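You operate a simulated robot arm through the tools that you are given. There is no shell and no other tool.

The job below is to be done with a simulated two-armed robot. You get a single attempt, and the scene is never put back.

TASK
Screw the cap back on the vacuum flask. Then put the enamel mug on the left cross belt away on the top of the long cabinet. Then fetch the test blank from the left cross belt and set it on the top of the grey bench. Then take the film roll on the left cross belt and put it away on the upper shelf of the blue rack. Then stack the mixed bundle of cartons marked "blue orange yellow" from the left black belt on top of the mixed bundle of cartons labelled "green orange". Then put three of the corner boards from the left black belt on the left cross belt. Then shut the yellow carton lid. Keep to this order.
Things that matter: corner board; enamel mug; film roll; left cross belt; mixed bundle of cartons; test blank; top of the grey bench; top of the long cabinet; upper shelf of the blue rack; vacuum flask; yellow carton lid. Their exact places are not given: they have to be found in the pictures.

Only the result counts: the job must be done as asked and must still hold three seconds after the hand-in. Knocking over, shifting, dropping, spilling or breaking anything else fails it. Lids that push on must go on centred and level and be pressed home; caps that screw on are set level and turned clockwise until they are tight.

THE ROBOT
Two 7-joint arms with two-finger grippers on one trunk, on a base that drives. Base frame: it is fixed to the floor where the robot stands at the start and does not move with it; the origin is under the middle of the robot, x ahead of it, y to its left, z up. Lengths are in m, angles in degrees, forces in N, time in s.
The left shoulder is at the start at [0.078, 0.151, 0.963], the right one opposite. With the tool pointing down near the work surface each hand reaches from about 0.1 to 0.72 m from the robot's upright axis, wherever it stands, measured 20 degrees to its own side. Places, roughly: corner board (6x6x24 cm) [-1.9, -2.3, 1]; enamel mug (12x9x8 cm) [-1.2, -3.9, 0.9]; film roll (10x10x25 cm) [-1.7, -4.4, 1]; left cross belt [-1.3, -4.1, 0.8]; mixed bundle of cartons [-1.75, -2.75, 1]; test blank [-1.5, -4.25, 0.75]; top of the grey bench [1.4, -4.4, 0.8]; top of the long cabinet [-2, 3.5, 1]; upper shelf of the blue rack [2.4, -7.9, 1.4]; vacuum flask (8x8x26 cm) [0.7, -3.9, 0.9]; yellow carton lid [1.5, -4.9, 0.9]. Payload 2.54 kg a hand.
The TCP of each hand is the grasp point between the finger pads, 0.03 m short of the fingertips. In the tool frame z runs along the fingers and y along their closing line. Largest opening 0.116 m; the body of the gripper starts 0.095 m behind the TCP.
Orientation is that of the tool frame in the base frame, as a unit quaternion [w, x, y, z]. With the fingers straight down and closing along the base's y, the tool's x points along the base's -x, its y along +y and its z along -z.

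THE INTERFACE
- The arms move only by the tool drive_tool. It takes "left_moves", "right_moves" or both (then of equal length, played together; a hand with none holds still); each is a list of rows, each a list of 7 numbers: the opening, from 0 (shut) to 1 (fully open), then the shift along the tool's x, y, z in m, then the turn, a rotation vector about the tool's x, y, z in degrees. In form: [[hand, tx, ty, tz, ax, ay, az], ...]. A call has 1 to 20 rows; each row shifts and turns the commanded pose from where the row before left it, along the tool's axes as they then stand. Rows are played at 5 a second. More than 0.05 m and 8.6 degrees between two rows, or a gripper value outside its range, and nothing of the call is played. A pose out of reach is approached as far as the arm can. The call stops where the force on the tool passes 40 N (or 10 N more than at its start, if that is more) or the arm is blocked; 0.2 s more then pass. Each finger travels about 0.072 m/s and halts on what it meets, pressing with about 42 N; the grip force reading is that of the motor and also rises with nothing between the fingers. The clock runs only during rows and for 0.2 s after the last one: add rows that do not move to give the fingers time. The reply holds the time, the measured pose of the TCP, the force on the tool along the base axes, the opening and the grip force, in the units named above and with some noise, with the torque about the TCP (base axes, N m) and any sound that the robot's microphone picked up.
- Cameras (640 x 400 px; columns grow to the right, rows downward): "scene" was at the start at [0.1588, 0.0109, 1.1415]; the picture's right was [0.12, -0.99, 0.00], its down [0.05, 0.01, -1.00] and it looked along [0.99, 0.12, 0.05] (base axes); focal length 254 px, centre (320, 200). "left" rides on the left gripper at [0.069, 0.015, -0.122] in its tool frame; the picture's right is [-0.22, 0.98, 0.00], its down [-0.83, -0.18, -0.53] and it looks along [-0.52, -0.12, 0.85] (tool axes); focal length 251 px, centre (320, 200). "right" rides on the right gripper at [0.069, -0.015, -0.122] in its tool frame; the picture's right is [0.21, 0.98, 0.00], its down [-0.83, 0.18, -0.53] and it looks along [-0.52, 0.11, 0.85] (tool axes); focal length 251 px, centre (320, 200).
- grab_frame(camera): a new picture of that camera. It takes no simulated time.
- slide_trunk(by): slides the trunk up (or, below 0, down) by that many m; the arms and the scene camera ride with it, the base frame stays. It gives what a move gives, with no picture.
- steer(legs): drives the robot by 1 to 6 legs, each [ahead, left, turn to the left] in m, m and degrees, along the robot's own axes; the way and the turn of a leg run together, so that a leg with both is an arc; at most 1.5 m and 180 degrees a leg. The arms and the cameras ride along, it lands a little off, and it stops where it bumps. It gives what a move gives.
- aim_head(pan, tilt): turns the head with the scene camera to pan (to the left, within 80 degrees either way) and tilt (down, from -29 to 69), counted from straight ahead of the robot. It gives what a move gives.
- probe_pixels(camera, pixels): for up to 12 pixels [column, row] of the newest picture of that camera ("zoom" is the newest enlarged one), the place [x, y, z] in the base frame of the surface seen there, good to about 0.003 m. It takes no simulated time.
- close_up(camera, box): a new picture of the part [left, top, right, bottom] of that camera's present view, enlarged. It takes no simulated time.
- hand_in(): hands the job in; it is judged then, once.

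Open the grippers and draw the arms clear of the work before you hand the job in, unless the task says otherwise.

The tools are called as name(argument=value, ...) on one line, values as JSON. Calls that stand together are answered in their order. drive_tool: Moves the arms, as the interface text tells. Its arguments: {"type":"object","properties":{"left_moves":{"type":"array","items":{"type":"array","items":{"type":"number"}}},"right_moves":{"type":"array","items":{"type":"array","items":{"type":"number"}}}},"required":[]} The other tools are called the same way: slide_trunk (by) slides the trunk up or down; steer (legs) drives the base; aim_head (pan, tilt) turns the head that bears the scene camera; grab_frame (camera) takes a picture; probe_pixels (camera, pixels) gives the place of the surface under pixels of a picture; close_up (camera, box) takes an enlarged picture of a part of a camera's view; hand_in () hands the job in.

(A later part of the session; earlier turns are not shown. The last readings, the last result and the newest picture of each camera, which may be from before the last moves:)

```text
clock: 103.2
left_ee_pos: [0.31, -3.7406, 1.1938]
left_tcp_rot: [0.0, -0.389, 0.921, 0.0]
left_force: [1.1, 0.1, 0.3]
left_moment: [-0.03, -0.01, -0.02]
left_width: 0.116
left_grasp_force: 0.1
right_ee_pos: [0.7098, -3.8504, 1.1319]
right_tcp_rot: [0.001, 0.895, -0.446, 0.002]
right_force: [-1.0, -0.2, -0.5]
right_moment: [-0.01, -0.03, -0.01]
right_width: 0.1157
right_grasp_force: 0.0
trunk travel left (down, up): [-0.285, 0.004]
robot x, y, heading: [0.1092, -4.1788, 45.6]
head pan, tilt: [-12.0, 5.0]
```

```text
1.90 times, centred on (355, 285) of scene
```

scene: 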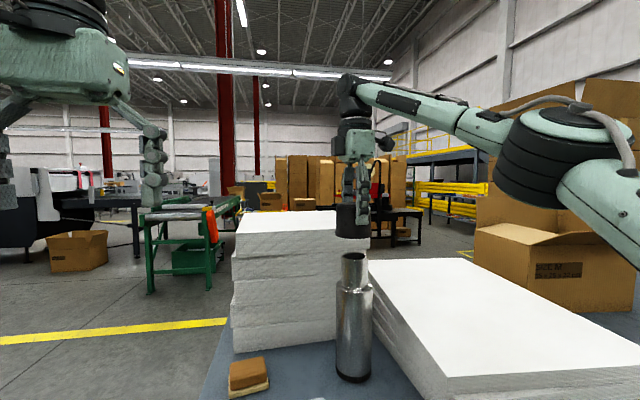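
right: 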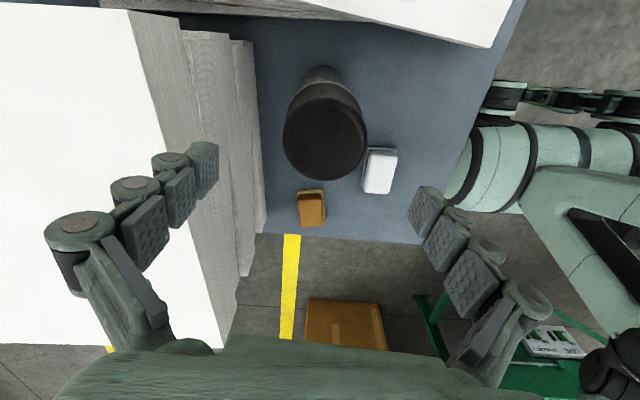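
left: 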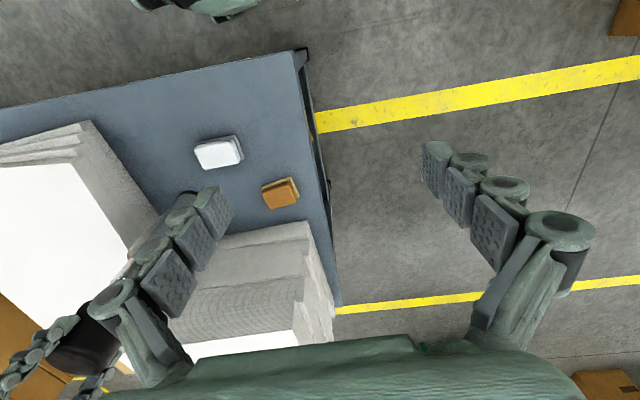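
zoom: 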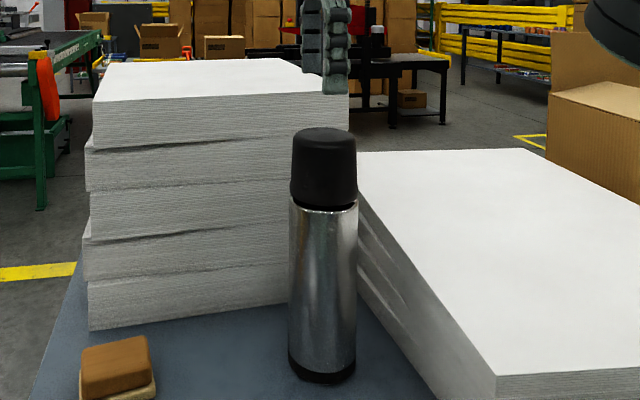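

The hand is still centred over the cap. I descend, grip and turn again.

drive_tool(right_moves=[[1, 0, 0, 0.04, 0, 0, 0], [1, 0, 0, 0.036, 0, 0, 0], [1, 0, 0, 0, 0, 0, 0], [0.65, 0, 0, 0, 0, 0, 0], [0.6, 0, 0, 0, 0, 0, 0], [0, 0, 0, 0, 0, 0, 0], [0, 0, 0, 0, 0, 0, 0], [0, 0, 0, 0, 0, 0, 0], [0, 0, 0, 0.002, 0, 0, 0], [0, 0, 0, 0, 0, 0, 8], [0, 0, 0, 0, 0, 0, 8], [0, 0, 0, 0, 0, 0, 8]])

drive_tool(right_moves=[[0, 0, 0, 0, 0, 0, 8], [0, 0, 0, 0, 0, 0, 8], [0, 0, 0, 0, 0, 0, 8], [0, 0, 0, 0, 0, 0, 8]])

drive_tool(right_moves=[[0, 0, 0, 0, 0, 0, 8], [0, 0, 0, 0, 0, 0, 8], [0, 0, 0, 0, 0, 0, 8], [0, 0, 0, 0, 0, 0, 8]])

close_up(camera="scene", box=[305, 190, 405, 290])

```text
clock: 105.8
left_ee_pos: [0.3087, -3.7407, 1.1947]
left_tcp_rot: [0.001, -0.39, 0.921, 0.0]
left_force: [0.1, -0.6, 0.6]
left_moment: [0.01, 0.0, 0.01]
left_width: 0.1161
left_grasp_force: 0.1
right_ee_pos: [0.7076, -3.8508, 1.0552]
right_tcp_rot: [-0.001, 0.782, -0.624, 0.004]
right_force: [3.0, 4.9, 13.6]
right_moment: [0.93, -1.09, 0.19]
right_width: 0.0727
right_grasp_force: 41.6
trunk travel left (down, up): [-0.285, 0.004]
robot x, y, heading: [0.1095, -4.1767, 45.7]
head pan, tilt: [-12.0, 5.0]
```

```text
clock: 106.8
left_ee_pos: [0.308, -3.7423, 1.196]
left_tcp_rot: [0.002, -0.388, 0.922, 0.0]
left_force: [0.2, 0.5, 0.5]
left_moment: [-0.02, 0.01, -0.02]
left_width: 0.1159
left_grasp_force: 0.0
right_ee_pos: [0.7074, -3.8531, 1.0562]
right_tcp_rot: [0.0, -0.58, 0.815, -0.002]
right_force: [-2.6, -6.3, 17.0]
right_moment: [-1.06, 0.68, 0.11]
right_width: 0.0725
right_grasp_force: 41.9
trunk travel left (down, up): [-0.285, 0.004]
robot x, y, heading: [0.1084, -4.1769, 45.6]
head pan, tilt: [-12.0, 5.0]
```

```text
clock: 107.8
left_ee_pos: [0.3083, -3.742, 1.1963]
left_tcp_rot: [0.0, -0.388, 0.922, -0.001]
left_force: [0.2, 0.4, 1.1]
left_moment: [0.04, 0.01, -0.01]
left_width: 0.1162
left_grasp_force: 0.1
right_ee_pos: [0.7084, -3.8517, 1.0544]
right_tcp_rot: [0.002, -0.333, 0.943, -0.002]
right_force: [-2.9, -0.2, 14.9]
right_moment: [0.02, 0.37, 0.22]
right_width: 0.0724
right_grasp_force: 42.0
trunk travel left (down, up): [-0.285, 0.004]
robot x, y, heading: [0.1111, -4.1771, 45.5]
head pan, tilt: [-12.0, 5.0]
```

```text
4.00 times, centred on (355, 240) of scene
```

zoom: 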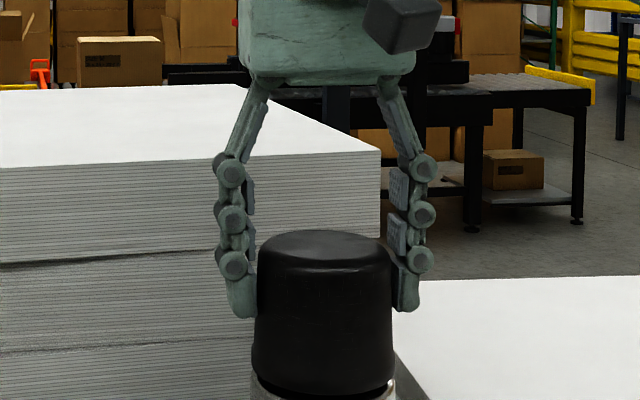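

Torque stays at ~0.2 N·m without the cap descending further, i.e. it is at its stop (flask starts slipping on the bench). I press a bit harder and give a last 40° to make sure it is tight.

drive_tool(right_moves=[[0, 0, 0, 0.003, 0, 0, 0], [0, 0, 0, 0, 0, 0, 8], [0, 0, 0, 0, 0, 0, 8], [0, 0, 0, 0, 0, 0, 8], [0, 0, 0, 0, 0, 0, 8], [0, 0, 0, 0, 0, 0, 8]])

close_up(camera="scene", box=[305, 190, 405, 290])

```text
clock: 109.2
left_ee_pos: [0.3069, -3.743, 1.1961]
left_tcp_rot: [0.002, -0.389, 0.921, 0.0]
left_force: [0.1, -0.6, 0.1]
left_moment: [0.01, 0.03, -0.02]
left_width: 0.1159
left_grasp_force: 0.0
right_ee_pos: [0.7072, -3.8536, 1.0541]
right_tcp_rot: [0.005, 0.011, 1.0, 0.0]
right_force: [0.6, -1.2, 29.5]
right_moment: [-0.18, 0.02, 0.45]
right_width: 0.0725
right_grasp_force: 42.3
trunk travel left (down, up): [-0.285, 0.004]
robot x, y, heading: [0.1051, -4.1781, 45.9]
head pan, tilt: [-12.0, 5.0]
```

```text
4.00 times, centred on (355, 240) of scene
```

zoom: 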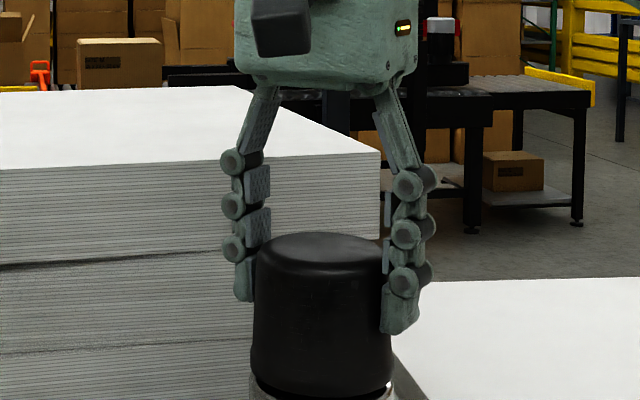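

Torque rises to 0.45 N·m with pressing and z no longer changes: the cap is tight. I unload, open and lift off, turning the hand back to neutral.

drive_tool(right_moves=[[0, 0, 0, -0.005, 0, 0, 0], [0.7, 0, 0, 0, 0, 0, 0], [0.9, 0, 0, 0, 0, 0, 0], [1, 0, 0, 0, 0, 0, 0], [1, 0, 0, -0.04, 0, 0, 0], [1, 0, 0, -0.05, 0, 0, 0], [1, 0, 0, -0.03, 0, 0, 0], [1, 0, 0, 0, 0, 0, -8], [1, 0, 0, 0, 0, 0, -8], [1, 0, 0, 0, 0, 0, -8], [1, 0, 0, 0, 0, 0, -8], [1, 0, 0, 0, 0, 0, -8], [1, 0.05, 0, 0, 0, 0, 0], [1, 0.05, 0, 0, 0, 0, 0], [1, 0.05, 0, 0, 0, 0, 0], [1, 0.05, 0, 0, 0, 0, 0]])

aim_head(pan=-12, tilt=25)

grab_frame(camera="scene")

close_up(camera="scene", box=[280, 100, 430, 250])

```text
clock: 112.6
left_ee_pos: [0.3093, -3.742, 1.196]
left_tcp_rot: [0.001, -0.388, 0.922, 0.001]
left_force: [0.1, -0.2, 0.2]
left_moment: [-0.02, 0.0, 0.0]
left_width: 0.1161
left_grasp_force: 0.1
right_ee_pos: [0.5521, -3.9783, 1.1765]
right_tcp_rot: [0.002, -0.332, 0.943, -0.001]
right_force: [-0.5, -0.5, -0.1]
right_moment: [-0.01, -0.01, 0.03]
right_width: 0.116
right_grasp_force: 0.1
trunk travel left (down, up): [-0.285, 0.004]
robot x, y, heading: [0.1092, -4.178, 45.7]
head pan, tilt: [-12.0, 5.0]
```

```text
clock: 113.4
left_ee_pos: [0.3095, -3.7411, 1.1961]
left_tcp_rot: [0.001, -0.388, 0.922, -0.001]
left_force: [0.3, 0.2, 0.2]
left_moment: [0.02, 0.0, 0.02]
left_width: 0.1162
left_grasp_force: 0.1
right_ee_pos: [0.5525, -3.9765, 1.1747]
right_tcp_rot: [0.002, -0.333, 0.943, -0.002]
right_force: [0.9, 0.0, -0.3]
right_moment: [0.0, 0.01, 0.0]
right_width: 0.1157
right_grasp_force: 0.1
trunk travel left (down, up): [-0.285, 0.004]
robot x, y, heading: [0.1096, -4.1783, 45.7]
head pan, tilt: [-12.0, 25.0]
```

```text
taken
```

scene: 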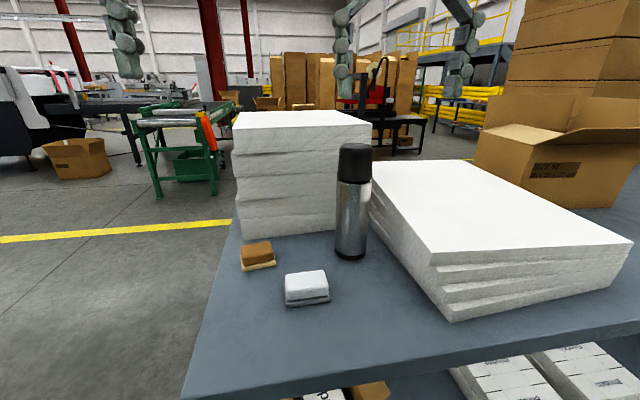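

```text
2.67 times, centred on (355, 175) of scene
```

zoom: 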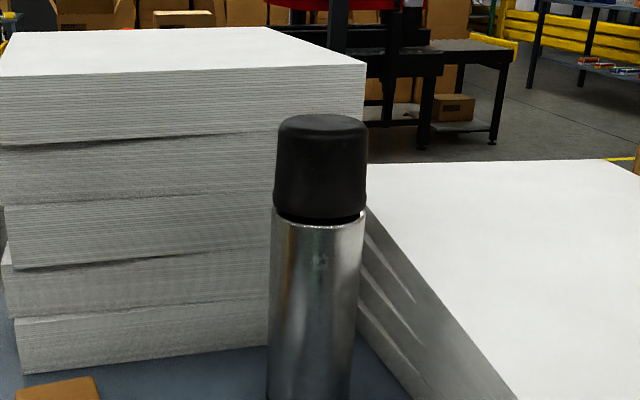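

The flask is capped and level. Next the mug: I back off and turn toward the left cross belt.

steer(legs=[[-0.35, 0, 0], [0, 0, 115]])

aim_head(pan=0, tilt=22)

grab_frame(camera="scene")

```text
clock: 120.6
left_ee_pos: [-0.6184, -4.4382, 1.1956]
left_tcp_rot: [-0.001, 0.987, -0.163, -0.001]
left_force: [0.3, 0.5, 0.2]
left_moment: [0.0, 0.0, -0.02]
left_width: 0.116
left_grasp_force: 0.1
right_ee_pos: [-0.5115, -4.1165, 1.175]
right_tcp_rot: [-0.003, 0.975, -0.221, 0.001]
right_force: [0.1, -0.3, 0.3]
right_moment: [0.02, 0.02, 0.0]
right_width: 0.1159
right_grasp_force: 0.1
trunk travel left (down, up): [-0.285, 0.004]
robot x, y, heading: [-0.1365, -4.4334, 161.2]
head pan, tilt: [-12.0, 25.0]
```

```text
clock: 121.4
left_ee_pos: [-0.6187, -4.4377, 1.1943]
left_tcp_rot: [0.0, 0.987, -0.164, 0.0]
left_force: [0.2, -0.3, 0.0]
left_moment: [-0.01, -0.02, 0.01]
left_width: 0.116
left_grasp_force: 0.0
right_ee_pos: [-0.5116, -4.1164, 1.1753]
right_tcp_rot: [-0.003, 0.975, -0.221, 0.0]
right_force: [-0.2, -0.2, -0.1]
right_moment: [0.0, 0.02, -0.01]
right_width: 0.116
right_grasp_force: 0.1
trunk travel left (down, up): [-0.285, 0.004]
robot x, y, heading: [-0.135, -4.4254, 161.5]
head pan, tilt: [0.0, 22.0]
```

```text
taken
```

scene: 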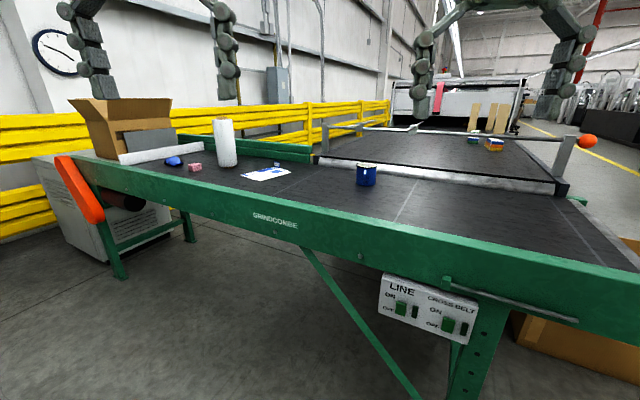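

probe_pixels(camera="scene", pixels=[[366, 175], [366, 167], [358, 178], [375, 178], [225, 140], [225, 165], [265, 174], [276, 164], [260, 195], [440, 240], [100, 165], [600, 265]])

close_up(camera="scene", box=[150, 110, 400, 250])

```text
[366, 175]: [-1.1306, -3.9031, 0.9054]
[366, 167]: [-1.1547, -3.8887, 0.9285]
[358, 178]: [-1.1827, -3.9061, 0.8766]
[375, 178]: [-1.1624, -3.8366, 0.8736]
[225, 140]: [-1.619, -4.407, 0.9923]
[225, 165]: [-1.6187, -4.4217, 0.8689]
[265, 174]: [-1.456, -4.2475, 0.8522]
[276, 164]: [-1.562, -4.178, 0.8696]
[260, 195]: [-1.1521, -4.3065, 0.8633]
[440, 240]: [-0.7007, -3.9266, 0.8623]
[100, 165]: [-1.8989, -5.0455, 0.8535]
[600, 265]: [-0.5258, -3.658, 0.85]
```

```text
2.56 times, centred on (275, 180) of scene
```

zoom: 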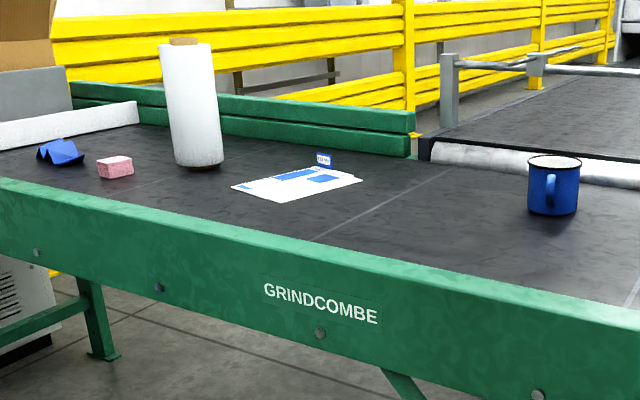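

The mug is at about (−1.155,−3.87), handle facing me; the belt's rail runs from (−0.70,−3.93) to (−1.90,−5.05) at z 0.86. I drive so I stand square to the rail with the mug in front of the right arm.

steer(legs=[[0, 0, -28.5], [0, 0.54, 0], [0.25, 0, 0]])

aim_head(pan=-5, tilt=35)

grab_frame(camera="scene")

grab_frame(camera="right")

```text
clock: 129.9
left_ee_pos: [-1.1282, -4.3866, 1.1955]
left_tcp_rot: [0.0, 0.915, -0.403, 0.0]
left_force: [-0.1, -1.2, -0.1]
left_moment: [-0.06, 0.01, 0.02]
left_width: 0.1159
left_grasp_force: 0.1
right_ee_pos: [-0.8783, -4.156, 1.1742]
right_tcp_rot: [-0.004, 0.89, -0.455, 0.002]
right_force: [-0.1, -0.2, -0.1]
right_moment: [-0.01, -0.01, -0.01]
right_width: 0.116
right_grasp_force: 0.0
trunk travel left (down, up): [-0.285, 0.004]
robot x, y, heading: [-0.6979, -4.6166, 132.5]
head pan, tilt: [0.0, 22.0]
```

```text
clock: 130.7
left_ee_pos: [-1.1262, -4.386, 1.1946]
left_tcp_rot: [-0.001, 0.916, -0.401, 0.0]
left_force: [0.4, 0.0, -0.1]
left_moment: [0.03, -0.03, 0.03]
left_width: 0.1156
left_grasp_force: 0.0
right_ee_pos: [-0.8786, -4.1564, 1.1746]
right_tcp_rot: [-0.003, 0.89, -0.456, 0.0]
right_force: [-0.2, 0.3, 0.5]
right_moment: [0.02, 0.01, -0.03]
right_width: 0.1161
right_grasp_force: 0.1
trunk travel left (down, up): [-0.285, 0.004]
robot x, y, heading: [-0.6992, -4.6129, 132.7]
head pan, tilt: [-5.0, 35.0]
```

```text
taken
```

scene: 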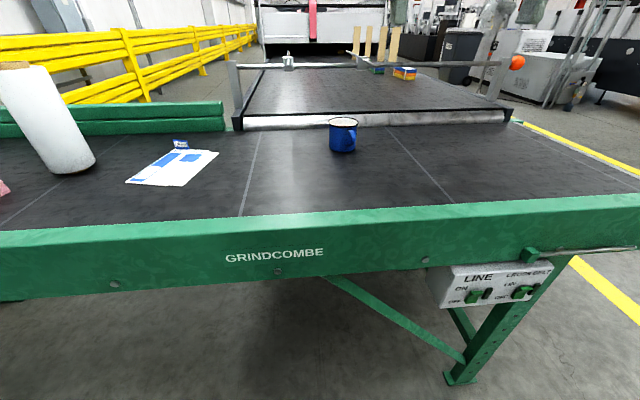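

```text
taken
```

right: 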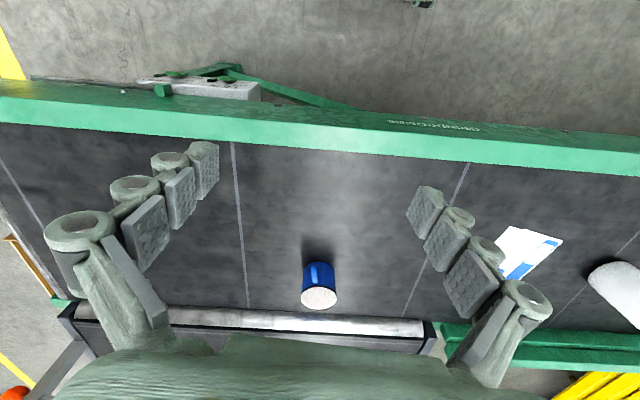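

I zoom on the mug and probe it and the rail.

close_up(camera="scene", box=[310, 100, 390, 165])

close_up(camera="right", box=[270, 240, 370, 320])

probe_pixels(camera="right", pixels=[[303, 296], [336, 297], [319, 289], [319, 307], [319, 298], [319, 268], [300, 160], [100, 130], [600, 160], [350, 130], [320, 240], [510, 245]])

probe_pixels(camera="scene", pixels=[[343, 122], [343, 145], [332, 140], [355, 140], [343, 119], [330, 220], [330, 236], [100, 240], [560, 205], [500, 285], [180, 168], [45, 120]])

```text
6.15 times, centred on (350, 132) of scene
```

zoom: 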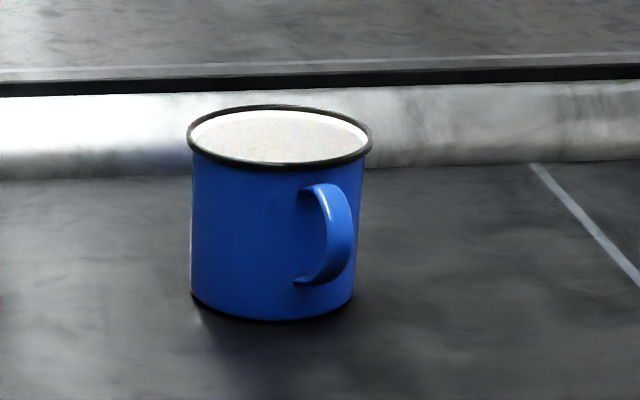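

```text
5.00 times, centred on (320, 280) of right
```

zoom: 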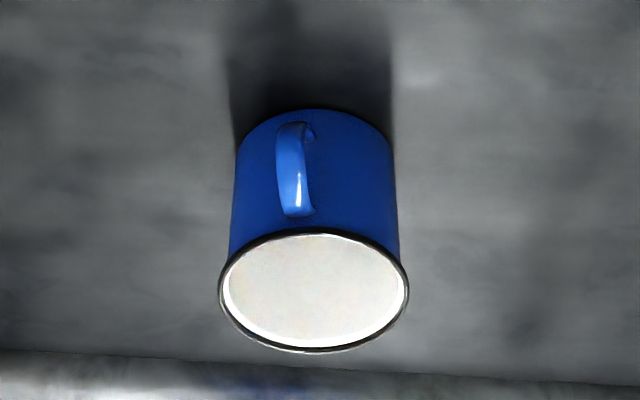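

```text
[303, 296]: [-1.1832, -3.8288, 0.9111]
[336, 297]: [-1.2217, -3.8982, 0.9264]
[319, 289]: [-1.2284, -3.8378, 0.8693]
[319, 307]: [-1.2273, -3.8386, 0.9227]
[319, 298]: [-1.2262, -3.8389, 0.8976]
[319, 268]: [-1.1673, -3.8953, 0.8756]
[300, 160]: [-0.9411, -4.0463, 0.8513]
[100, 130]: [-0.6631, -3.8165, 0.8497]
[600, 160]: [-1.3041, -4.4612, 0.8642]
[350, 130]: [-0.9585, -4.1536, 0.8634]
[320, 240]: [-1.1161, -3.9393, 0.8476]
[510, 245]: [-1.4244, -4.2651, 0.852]
```

```text
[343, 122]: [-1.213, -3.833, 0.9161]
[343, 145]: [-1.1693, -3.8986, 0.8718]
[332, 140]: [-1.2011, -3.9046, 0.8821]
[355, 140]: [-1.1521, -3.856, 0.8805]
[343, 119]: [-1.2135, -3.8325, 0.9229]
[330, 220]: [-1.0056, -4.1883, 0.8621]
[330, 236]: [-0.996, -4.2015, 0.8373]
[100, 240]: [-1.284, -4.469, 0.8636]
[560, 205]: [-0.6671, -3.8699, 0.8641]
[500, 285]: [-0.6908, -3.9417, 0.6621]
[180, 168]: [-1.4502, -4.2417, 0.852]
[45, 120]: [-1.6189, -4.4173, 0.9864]
```

Mug axis ≈(−1.190,−3.866), rim 0.93, belt 0.848; it is 0.88 m ahead, rail 0.505 m ahead. I close in 0.18 m (leaving ~6 cm from the body to the rail).

steer(legs=[[0.18, 0.04, 0]])

drive_tool(right_moves=[[1, -0.04, 0, 0, 0, 0, -6], [1, -0.04, 0, 0, 0, 0, -6], [1, -0.04, 0, 0, 0, 0, -6], [1, 0, 0, 0, 0, 0, 0]])

grab_frame(camera="right")

grab_frame(camera="scene")

```text
clock: 132.2
left_ee_pos: [-1.278, -4.2804, 1.1954]
left_tcp_rot: [0.0, 0.915, -0.403, 0.0]
left_force: [-0.5, 0.6, -0.9]
left_moment: [-0.04, -0.03, -0.02]
left_width: 0.1161
left_grasp_force: 0.0
right_ee_pos: [-1.0279, -4.0509, 1.1755]
right_tcp_rot: [-0.003, 0.89, -0.456, 0.002]
right_force: [1.5, 0.1, -0.2]
right_moment: [-0.04, -0.03, 0.02]
right_width: 0.116
right_grasp_force: 0.0
trunk travel left (down, up): [-0.285, 0.004]
robot x, y, heading: [-0.851, -4.5035, 132.5]
head pan, tilt: [-5.0, 35.0]
```

```text
clock: 133.2
left_ee_pos: [-1.277, -4.2822, 1.1948]
left_tcp_rot: [0.0, 0.915, -0.403, -0.001]
left_force: [0.7, -0.2, -0.4]
left_moment: [-0.01, 0.01, 0.03]
left_width: 0.1157
left_grasp_force: 0.0
right_ee_pos: [-1.1085, -3.9627, 1.1759]
right_tcp_rot: [-0.004, 0.951, -0.31, 0.001]
right_force: [0.4, -0.6, -0.7]
right_moment: [-0.02, 0.04, -0.03]
right_width: 0.1159
right_grasp_force: 0.0
trunk travel left (down, up): [-0.285, 0.004]
robot x, y, heading: [-0.8536, -4.5047, 132.3]
head pan, tilt: [-5.0, 35.0]
```

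```text
taken
```

right: 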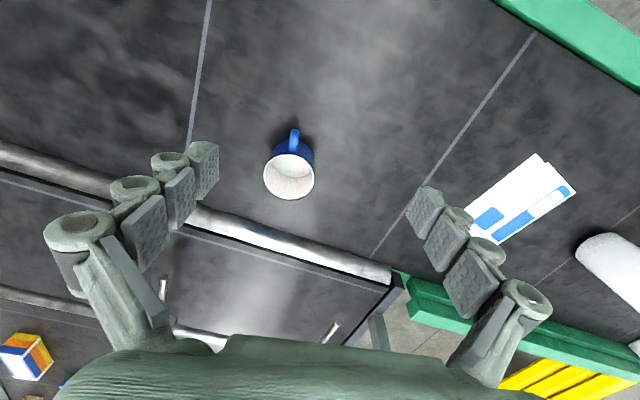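

```text
taken
```

scene: 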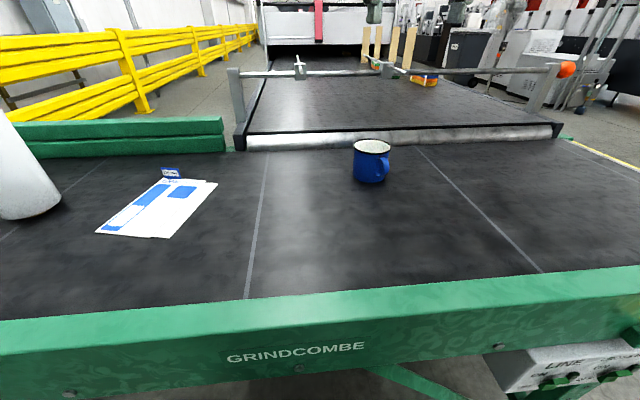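

The handle points along +x tool (up in the wrist view), as wanted. I probe the rim.

probe_pixels(camera="right", pixels=[[264, 177], [313, 178], [289, 197], [290, 158], [270, 192], [308, 192], [294, 140], [320, 240], [300, 300]])

close_up(camera="right", box=[240, 110, 340, 210])

```text
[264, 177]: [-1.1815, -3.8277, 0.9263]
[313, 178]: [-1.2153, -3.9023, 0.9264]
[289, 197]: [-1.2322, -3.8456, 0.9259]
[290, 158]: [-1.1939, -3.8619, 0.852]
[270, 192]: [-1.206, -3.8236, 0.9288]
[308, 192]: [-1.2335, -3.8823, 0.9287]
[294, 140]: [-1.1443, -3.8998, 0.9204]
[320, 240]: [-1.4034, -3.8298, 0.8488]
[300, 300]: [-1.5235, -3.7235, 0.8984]
```

```text
4.00 times, centred on (290, 160) of right
```

zoom: 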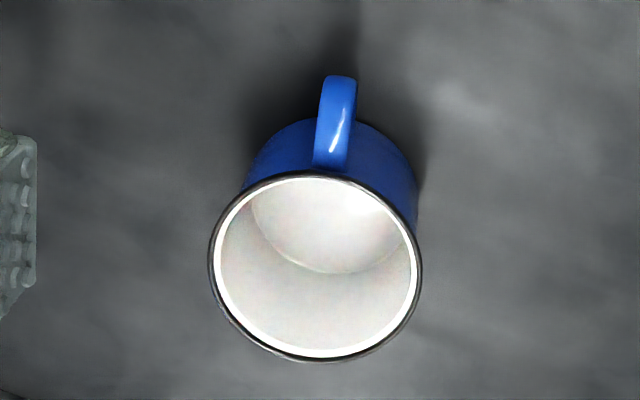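

Rim centre ≈(−1.197,−3.866). I move over it and descend to z≈1.0 first.

drive_tool(right_moves=[[1, -0.043, -0.0088, 0.03, 0, 0, 0], [1, -0.043, -0.0088, 0.04, 0, 0, 0], [1, -0.0428, -0.0088, 0.04, 0, 0, 0], [1, 0, 0, 0.04, 0, 0, 0], [1, 0, 0, 0.02, 0, 0, 0], [1, 0, 0, 0, 0, 0, 0]])

grab_frame(camera="right")

```text
refused: row 1 steps farther than a row can; nothing moved
```

```text
taken
```

right: 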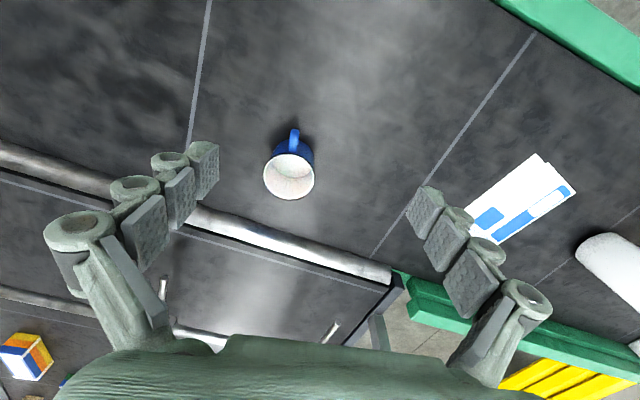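

Steps must stay under 0.05 m in total; I split them.

drive_tool(right_moves=[[1, 0, 0, 0.048, 0, 0, 0], [1, 0, 0, 0.048, 0, 0, 0], [1, -0.043, -0.0088, 0.02, 0, 0, 0], [1, -0.043, -0.0088, 0.02, 0, 0, 0], [1, -0.0428, -0.0088, 0.02, 0, 0, 0], [1, 0, 0, 0.02, 0, 0, 0], [1, 0, 0, 0, 0, 0, 0]])

grab_frame(camera="right")

```text
clock: 134.8
left_ee_pos: [-1.2781, -4.2819, 1.1952]
left_tcp_rot: [-0.002, 0.915, -0.403, -0.001]
left_force: [-0.1, -0.4, -1.1]
left_moment: [-0.01, 0.02, -0.01]
left_width: 0.1159
left_grasp_force: 0.0
right_ee_pos: [-1.1932, -3.8643, 0.9996]
right_tcp_rot: [-0.002, 0.95, -0.312, 0.002]
right_force: [0.2, 1.0, 0.1]
right_moment: [0.01, -0.03, 0.02]
right_width: 0.1163
right_grasp_force: 0.0
trunk travel left (down, up): [-0.285, 0.004]
robot x, y, heading: [-0.8503, -4.5067, 132.4]
head pan, tilt: [-5.0, 35.0]
```

```text
taken
```

right: 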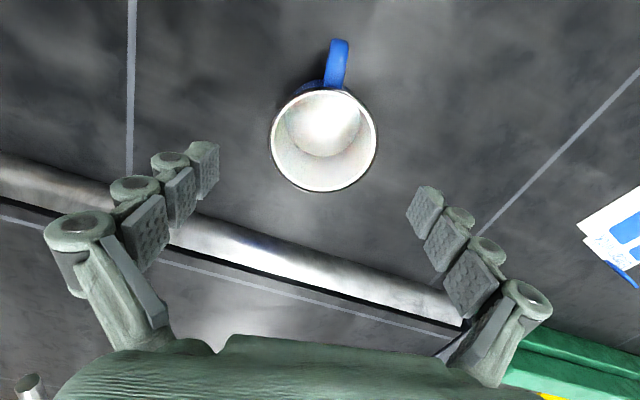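

Well centred (rim at (324,140) vs predicted (320,146)). I descend to z≈0.897 and close on the mug's sides.

drive_tool(right_moves=[[1, 0, 0.002, 0.04, 0, 0, 0], [1, 0, 0, 0.04, 0, 0, 0], [1, 0, 0, 0.023, 0, 0, 0], [1, 0, 0, 0, 0, 0, 0], [0.75, 0, 0, 0, 0, 0, 0], [0.7, 0, 0, 0, 0, 0, 0], [0, 0, 0, 0, 0, 0, 0], [0, 0, 0, 0, 0, 0, 0], [0, 0, 0, 0, 0, 0, 0]])

grab_frame(camera="right")

grab_frame(camera="scene")

```text
clock: 136.8
left_ee_pos: [-1.2775, -4.2812, 1.195]
left_tcp_rot: [-0.001, 0.915, -0.402, 0.0]
left_force: [-0.3, -0.4, -0.4]
left_moment: [0.0, 0.02, 0.01]
left_width: 0.1161
left_grasp_force: 0.1
right_ee_pos: [-1.1958, -3.8641, 0.8965]
right_tcp_rot: [-0.003, 0.951, -0.31, 0.001]
right_force: [-3.1, 0.0, 1.3]
right_moment: [0.01, 0.07, 0.02]
right_width: 0.0833
right_grasp_force: 42.4
trunk travel left (down, up): [-0.285, 0.004]
robot x, y, heading: [-0.8502, -4.5065, 132.6]
head pan, tilt: [-5.0, 35.0]
```

```text
taken
```

right: 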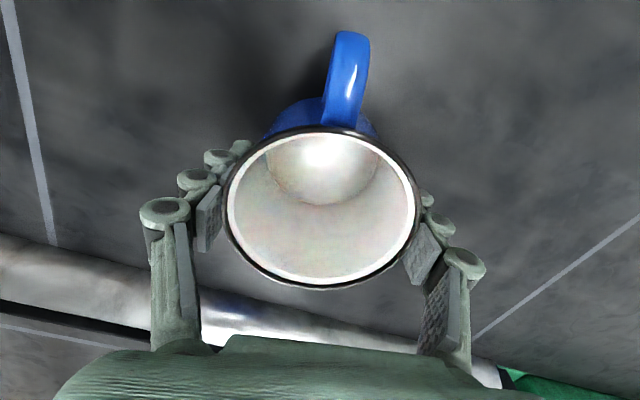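

```text
taken
```

scene: 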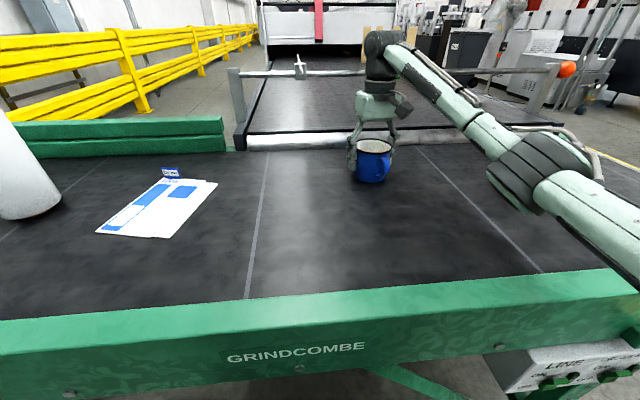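

The mug is held (0.083 m, 42 N). I lift it and draw the arm in.

drive_tool(right_moves=[[0, 0, 0, -0.03, 0, 0, 0], [0, 0, 0, -0.05, 0, 0, 0], [0, 0, 0, -0.05, 0, 0, 0], [0, 0, 0, -0.05, 0, 0, 0], [0, 0, 0, -0.05, 0, 0, 0], [0, 0.045, 0, 0, 0, 0, 6], [0, 0.045, 0, 0, 0, 0, 6], [0, 0.045, 0, 0, 0, 0, 0], [0, 0.045, 0, 0, 0, 0, 0], [0, 0, 0, 0, 0, 0, 0]])

steer(legs=[[-0.45, -0.1, 0]])

grab_frame(camera="right")

```text
clock: 139.0
left_ee_pos: [-1.2758, -4.2799, 1.1968]
left_tcp_rot: [0.0, 0.915, -0.403, -0.001]
left_force: [0.8, 0.0, 0.5]
left_moment: [-0.05, 0.08, 0.01]
left_width: 0.1158
left_grasp_force: 0.1
right_ee_pos: [-1.1327, -3.9394, 1.1184]
right_tcp_rot: [-0.001, 0.923, -0.386, -0.001]
right_force: [0.7, 0.1, -1.6]
right_moment: [-0.08, 0.02, 0.04]
right_width: 0.0828
right_grasp_force: 41.8
right hand out of reach, approached as far as the arm can: row 5, 6, 7
trunk travel left (down, up): [-0.285, 0.004]
robot x, y, heading: [-0.8495, -4.5048, 132.3]
head pan, tilt: [-5.0, 35.0]
```

```text
clock: 141.8
left_ee_pos: [-0.8975, -4.5488, 1.1957]
left_tcp_rot: [0.0, 0.916, -0.401, 0.0]
left_force: [0.6, -1.0, -0.3]
left_moment: [0.02, 0.0, -0.02]
left_width: 0.1161
left_grasp_force: 0.1
right_ee_pos: [-0.7538, -4.2074, 1.1179]
right_tcp_rot: [-0.003, 0.923, -0.384, 0.001]
right_force: [0.4, 0.5, -1.0]
right_moment: [-0.01, 0.01, 0.01]
right_width: 0.083
right_grasp_force: 41.8
trunk travel left (down, up): [-0.285, 0.004]
robot x, y, heading: [-0.4735, -4.7689, 132.3]
head pan, tilt: [-5.0, 35.0]
```

```text
taken
```

right: 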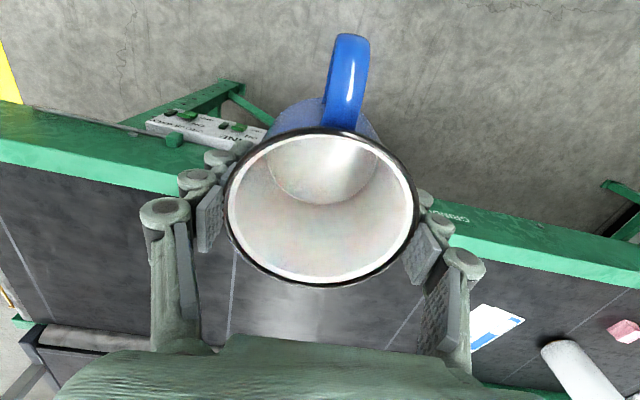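

Now I drive out through the passage toward the start area, facing +y, to look for the long cabinet near (−2,3.5).

steer(legs=[[0, 0, -42.3], [0.55, -0.39, 0], [1.1, 0, 0], [1.3, -0.3, 0], [0.9, 0.1, 0]])

aim_head(pan=10, tilt=12)

grab_frame(camera="scene")

aim_head(pan=60, tilt=12)

grab_frame(camera="scene")

```text
clock: 163.8
left_ee_pos: [-0.0976, -0.4781, 1.1946]
left_tcp_rot: [0.0, 0.711, -0.703, 0.001]
left_force: [0.3, 0.2, -0.5]
left_moment: [-0.02, -0.03, 0.03]
left_width: 0.1159
left_grasp_force: 0.1
right_ee_pos: [0.238, -0.3198, 1.1187]
right_tcp_rot: [-0.003, 0.724, -0.69, 0.002]
right_force: [0.4, -0.3, -1.4]
right_moment: [-0.01, 0.01, 0.03]
right_width: 0.0824
right_grasp_force: 41.5
trunk travel left (down, up): [-0.285, 0.004]
robot x, y, heading: [0.0644, -0.932, 90.4]
head pan, tilt: [-5.0, 35.0]
```

```text
clock: 164.7
left_ee_pos: [-0.0973, -0.4776, 1.1951]
left_tcp_rot: [0.0, 0.71, -0.704, -0.001]
left_force: [0.3, -0.4, 0.1]
left_moment: [0.04, 0.01, -0.01]
left_width: 0.1157
left_grasp_force: 0.1
right_ee_pos: [0.2374, -0.3208, 1.1184]
right_tcp_rot: [-0.002, 0.724, -0.69, 0.003]
right_force: [-0.5, 0.1, -2.1]
right_moment: [-0.02, 0.0, 0.01]
right_width: 0.0824
right_grasp_force: 41.5
trunk travel left (down, up): [-0.285, 0.004]
robot x, y, heading: [0.072, -0.93, 90.6]
head pan, tilt: [10.0, 12.0]
```

```text
taken
```

scene: 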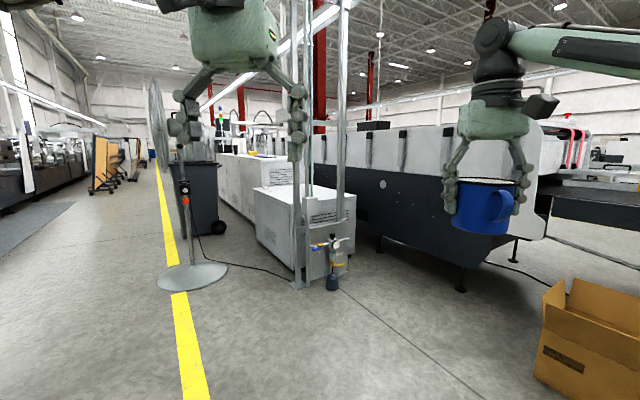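

```text
clock: 165.9
left_ee_pos: [-0.0975, -0.4777, 1.1945]
left_tcp_rot: [-0.001, 0.711, -0.704, 0.0]
left_force: [-0.1, 0.1, 0.4]
left_moment: [-0.02, 0.02, -0.01]
left_width: 0.1159
left_grasp_force: 0.1
right_ee_pos: [0.2373, -0.3209, 1.1181]
right_tcp_rot: [-0.002, 0.724, -0.69, 0.002]
right_force: [-0.2, 0.3, -0.9]
right_moment: [0.01, 0.02, 0.03]
right_width: 0.0827
right_grasp_force: 42.4
trunk travel left (down, up): [-0.285, 0.004]
robot x, y, heading: [0.0714, -0.9275, 90.8]
head pan, tilt: [60.0, 12.0]
```

```text
taken
```

scene: 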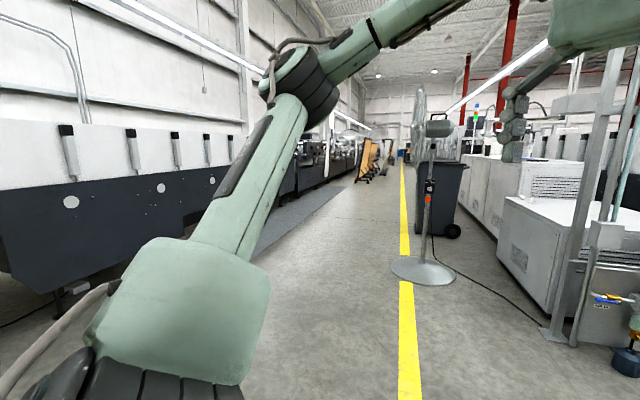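

The aisle runs at heading ~133°, with white cabinets along its right side; the long one should be at (−2,3.5). I take the first view again and probe.

aim_head(pan=25, tilt=8)

grab_frame(camera="scene")

close_up(camera="scene", box=[240, 90, 480, 300])

```text
clock: 166.9
left_ee_pos: [-0.0969, -0.4786, 1.195]
left_tcp_rot: [0.0, 0.711, -0.703, 0.0]
left_force: [0.0, 0.5, 0.4]
left_moment: [-0.01, 0.0, -0.01]
left_width: 0.1158
left_grasp_force: 0.0
right_ee_pos: [0.2371, -0.3208, 1.1186]
right_tcp_rot: [-0.002, 0.724, -0.69, 0.003]
right_force: [-0.7, 0.0, -1.9]
right_moment: [0.0, -0.01, -0.02]
right_width: 0.0828
right_grasp_force: 42.3
trunk travel left (down, up): [-0.285, 0.004]
robot x, y, heading: [0.0672, -0.9291, 90.7]
head pan, tilt: [25.0, 8.0]
```

```text
taken
```

scene: 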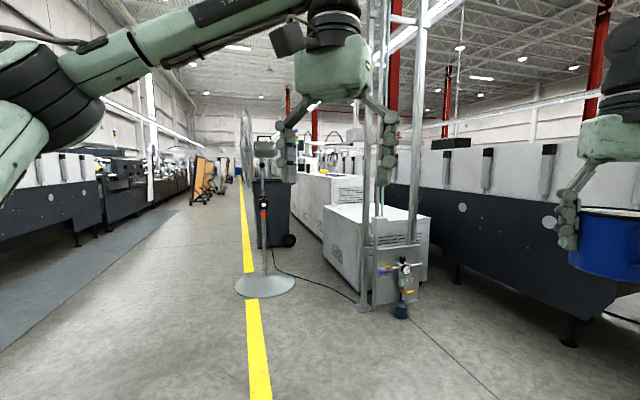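

```text
1.90 times, centred on (360, 195) of scene
```

zoom: 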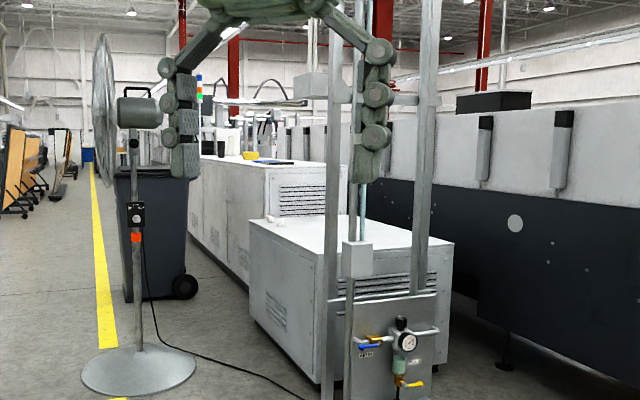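

probe_pixels(camera="scene", pixels=[[265, 285], [250, 310], [335, 180], [370, 185], [308, 178], [300, 215], [350, 220], [325, 265], [272, 240], [245, 240], [365, 305], [332, 174]])

```text
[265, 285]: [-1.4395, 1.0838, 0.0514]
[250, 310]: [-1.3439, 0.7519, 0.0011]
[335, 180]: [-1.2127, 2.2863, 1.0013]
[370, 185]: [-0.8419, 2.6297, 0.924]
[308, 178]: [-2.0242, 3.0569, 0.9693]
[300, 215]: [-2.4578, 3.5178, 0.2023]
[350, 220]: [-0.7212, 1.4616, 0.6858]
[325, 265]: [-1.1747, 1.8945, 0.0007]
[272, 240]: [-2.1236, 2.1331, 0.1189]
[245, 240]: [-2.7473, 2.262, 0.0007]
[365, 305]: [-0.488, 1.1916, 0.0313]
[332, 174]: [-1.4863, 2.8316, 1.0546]
```

The cabinet's aisle face runs (−1.21,2.29)→(−2.46,3.52), top ≈1.0+; fan and bin stand in front of its near part. I turn along the aisle and pass left of the fan in two legs, then look.

steer(legs=[[0, 0, 44.5], [1.4, 0.42, 0]])

aim_head(pan=0, tilt=12)

grab_frame(camera="scene")

probe_pixels(camera="scene", pixels=[[100, 250], [180, 250], [240, 250], [300, 260], [340, 300], [380, 260], [420, 220], [450, 250], [250, 200], [200, 200], [400, 190], [500, 190]])

```text
clock: 176.3
left_ee_pos: [-1.6549, -0.0189, 1.1951]
left_tcp_rot: [0.0, 0.924, -0.383, 0.0]
left_force: [0.3, -1.0, -0.1]
left_moment: [0.03, -0.01, -0.02]
left_width: 0.1159
left_grasp_force: 0.0
right_ee_pos: [-1.5241, 0.3272, 1.1175]
right_tcp_rot: [-0.003, 0.931, -0.366, 0.001]
right_force: [0.0, 0.4, -1.6]
right_moment: [-0.01, -0.01, 0.0]
right_width: 0.0825
right_grasp_force: 42.2
trunk travel left (down, up): [-0.285, 0.004]
robot x, y, heading: [-1.2216, -0.2222, 134.9]
head pan, tilt: [25.0, 8.0]
```

```text
clock: 177.2
left_ee_pos: [-1.6546, -0.0185, 1.1948]
left_tcp_rot: [0.0, 0.924, -0.383, 0.0]
left_force: [0.2, 0.5, -0.2]
left_moment: [0.01, 0.01, -0.01]
left_width: 0.1159
left_grasp_force: 0.0
right_ee_pos: [-1.5229, 0.3284, 1.1181]
right_tcp_rot: [-0.004, 0.931, -0.366, 0.002]
right_force: [-1.2, 0.4, -0.8]
right_moment: [-0.02, -0.02, -0.02]
right_width: 0.0825
right_grasp_force: 41.7
trunk travel left (down, up): [-0.285, 0.004]
robot x, y, heading: [-1.2182, -0.2235, 134.8]
head pan, tilt: [0.0, 12.0]
```

```text
taken
```

scene: 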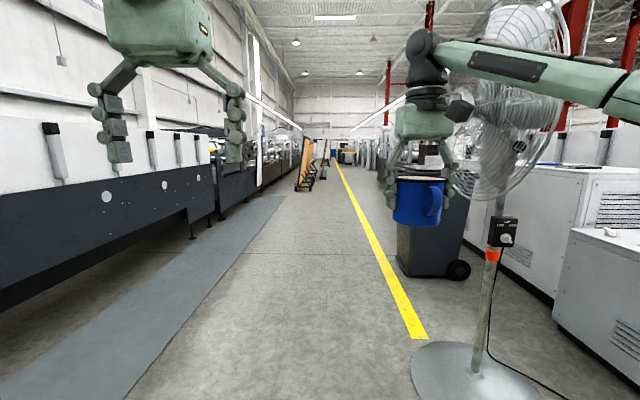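

```text
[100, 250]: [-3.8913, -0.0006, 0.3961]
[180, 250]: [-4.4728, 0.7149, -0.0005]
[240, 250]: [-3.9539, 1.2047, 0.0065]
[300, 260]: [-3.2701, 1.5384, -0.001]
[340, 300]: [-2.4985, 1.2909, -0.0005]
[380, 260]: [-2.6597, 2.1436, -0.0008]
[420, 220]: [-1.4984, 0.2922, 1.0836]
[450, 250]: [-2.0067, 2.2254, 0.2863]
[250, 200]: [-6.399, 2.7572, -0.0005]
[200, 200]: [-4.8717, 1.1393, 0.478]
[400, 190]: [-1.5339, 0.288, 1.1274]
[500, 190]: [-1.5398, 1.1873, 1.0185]
```

The fan's cage is ~0.5 m off to the right, so I shift a further 0.25 m left and drive along the aisle past fan and bin, then turn right to face the cabinet.

steer(legs=[[0.7, 0.28, 0], [1.4, 0, 0], [1.3, 0, 0], [0, 0, -90]])

aim_head(pan=0, tilt=15)

grab_frame(camera="scene")

```text
clock: 197.9
left_ee_pos: [-3.6143, 2.4224, 1.196]
left_tcp_rot: [0.0, -0.379, 0.925, 0.0]
left_force: [0.7, -0.3, 0.9]
left_moment: [0.02, -0.02, 0.01]
left_width: 0.1158
left_grasp_force: 0.1
right_ee_pos: [-3.27, 2.2905, 1.1182]
right_tcp_rot: [0.001, -0.398, 0.918, -0.002]
right_force: [0.4, 0.1, -1.5]
right_moment: [0.02, 0.02, -0.03]
right_width: 0.0823
right_grasp_force: 42.3
trunk travel left (down, up): [-0.285, 0.004]
robot x, y, heading: [-3.8244, 1.9898, 44.6]
head pan, tilt: [0.0, 12.0]
```

```text
clock: 198.6
left_ee_pos: [-3.6151, 2.4219, 1.1958]
left_tcp_rot: [0.0, -0.379, 0.925, 0.0]
left_force: [0.1, -0.4, -0.4]
left_moment: [-0.01, -0.02, -0.01]
left_width: 0.1156
left_grasp_force: 0.1
right_ee_pos: [-3.2692, 2.2916, 1.1183]
right_tcp_rot: [0.001, -0.397, 0.918, -0.003]
right_force: [0.0, 0.0, -1.2]
right_moment: [-0.02, 0.04, 0.01]
right_width: 0.0824
right_grasp_force: 41.7
trunk travel left (down, up): [-0.285, 0.004]
robot x, y, heading: [-3.8231, 1.9897, 44.5]
head pan, tilt: [0.0, 15.0]
```

```text
taken
```

scene: 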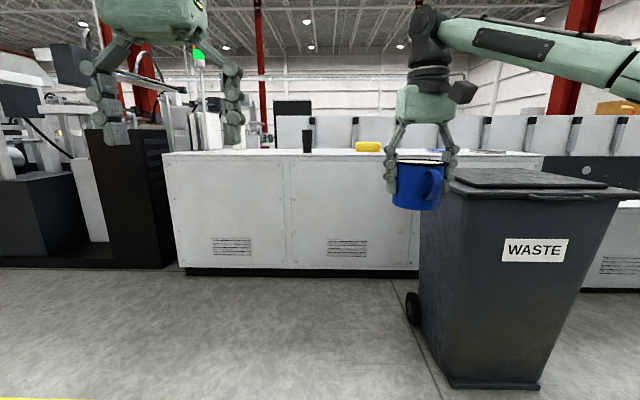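

I'm facing the long white cabinet; the bin is at the right. I probe cabinet top edges, items and bin.

probe_pixels(camera="scene", pixels=[[175, 155], [230, 153], [290, 153], [350, 153], [308, 140], [368, 147], [280, 150], [450, 195], [430, 370], [300, 250], [490, 153], [250, 150]])

close_up(camera="scene", box=[150, 110, 400, 210])

```text
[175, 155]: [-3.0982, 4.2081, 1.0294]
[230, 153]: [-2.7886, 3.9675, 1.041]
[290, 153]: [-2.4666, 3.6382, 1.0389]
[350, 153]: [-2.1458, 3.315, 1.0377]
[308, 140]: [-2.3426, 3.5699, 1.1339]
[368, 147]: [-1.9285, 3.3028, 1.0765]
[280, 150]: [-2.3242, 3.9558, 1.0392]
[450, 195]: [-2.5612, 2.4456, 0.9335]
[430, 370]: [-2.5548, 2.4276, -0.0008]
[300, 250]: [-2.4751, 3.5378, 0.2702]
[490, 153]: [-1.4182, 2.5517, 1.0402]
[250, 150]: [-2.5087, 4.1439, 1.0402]
```

```text
2.56 times, centred on (275, 160) of scene
```

zoom: 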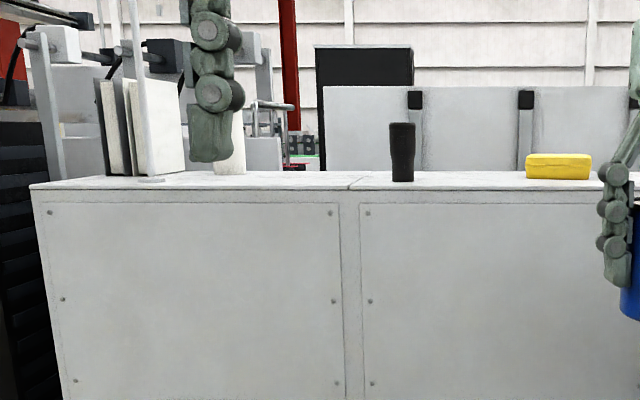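

Cabinet top z≈1.04 with a black tumbler at (−2.34,3.57) and a yellow case at (−1.93,3.30). A free spot is around (−2.46,3.81); I raise the mug a little and drive up to it.

drive_tool(right_moves=[[0, 0.04, 0, -0.02, 0, 0, 0], [0, 0.03, 0, -0.03, 0, 0, 0], [0, 0, 0, 0, 0, 0, 0]])

steer(legs=[[0, 0.52, 0], [1.35, 0, 0]])

aim_head(pan=-5, tilt=25)

grab_frame(camera="scene")

grab_frame(camera="right")

```text
clock: 199.4
left_ee_pos: [-3.6142, 2.4218, 1.195]
left_tcp_rot: [-0.001, -0.38, 0.925, 0.001]
left_force: [0.7, 0.8, -1.2]
left_moment: [0.01, 0.02, 0.0]
left_width: 0.1162
left_grasp_force: 0.2
right_ee_pos: [-3.3169, 2.2396, 1.1674]
right_tcp_rot: [0.001, -0.397, 0.918, -0.004]
right_force: [0.8, -0.2, -2.0]
right_moment: [-0.02, -0.01, -0.03]
right_width: 0.0821
right_grasp_force: 42.5
trunk travel left (down, up): [-0.285, 0.004]
robot x, y, heading: [-3.8214, 1.9866, 44.5]
head pan, tilt: [0.0, 15.0]
```

```text
clock: 211.1
left_ee_pos: [-3.0145, 3.7215, 1.1941]
left_tcp_rot: [-0.001, -0.375, 0.927, 0.0]
left_force: [0.5, 0.3, 0.2]
left_moment: [-0.01, 0.01, 0.01]
left_width: 0.1159
left_grasp_force: 0.0
right_ee_pos: [-2.718, 3.5358, 1.1679]
right_tcp_rot: [0.001, -0.393, 0.92, -0.003]
right_force: [0.6, -0.6, -1.1]
right_moment: [-0.02, 0.05, -0.01]
right_width: 0.0826
right_grasp_force: 42.5
trunk travel left (down, up): [-0.285, 0.004]
robot x, y, heading: [-3.2285, 3.2866, 44.1]
head pan, tilt: [0.0, 15.0]
```

```text
clock: 211.9
left_ee_pos: [-3.0148, 3.7223, 1.1953]
left_tcp_rot: [0.001, -0.375, 0.927, 0.0]
left_force: [0.0, -0.3, 0.4]
left_moment: [0.0, 0.0, 0.01]
left_width: 0.1159
left_grasp_force: 0.0
right_ee_pos: [-2.7187, 3.5359, 1.1678]
right_tcp_rot: [0.0, -0.392, 0.92, -0.003]
right_force: [0.6, -1.4, -1.7]
right_moment: [0.0, 0.0, -0.01]
right_width: 0.0821
right_grasp_force: 41.7
trunk travel left (down, up): [-0.285, 0.004]
robot x, y, heading: [-3.2324, 3.2909, 43.8]
head pan, tilt: [-5.0, 25.0]
```

```text
taken
```

scene: 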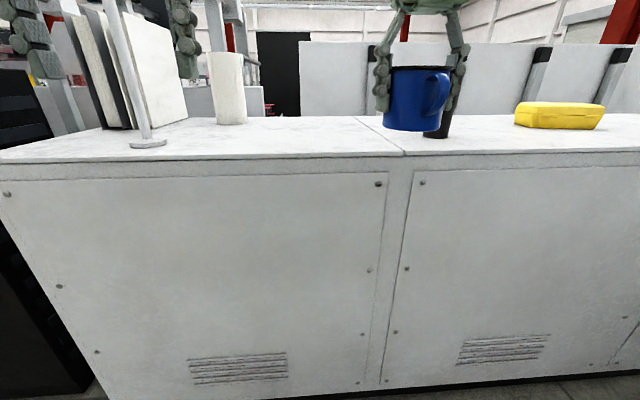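

```text
taken
```

right: 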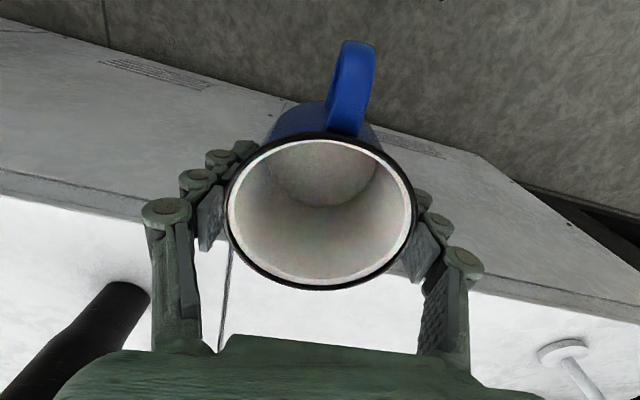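

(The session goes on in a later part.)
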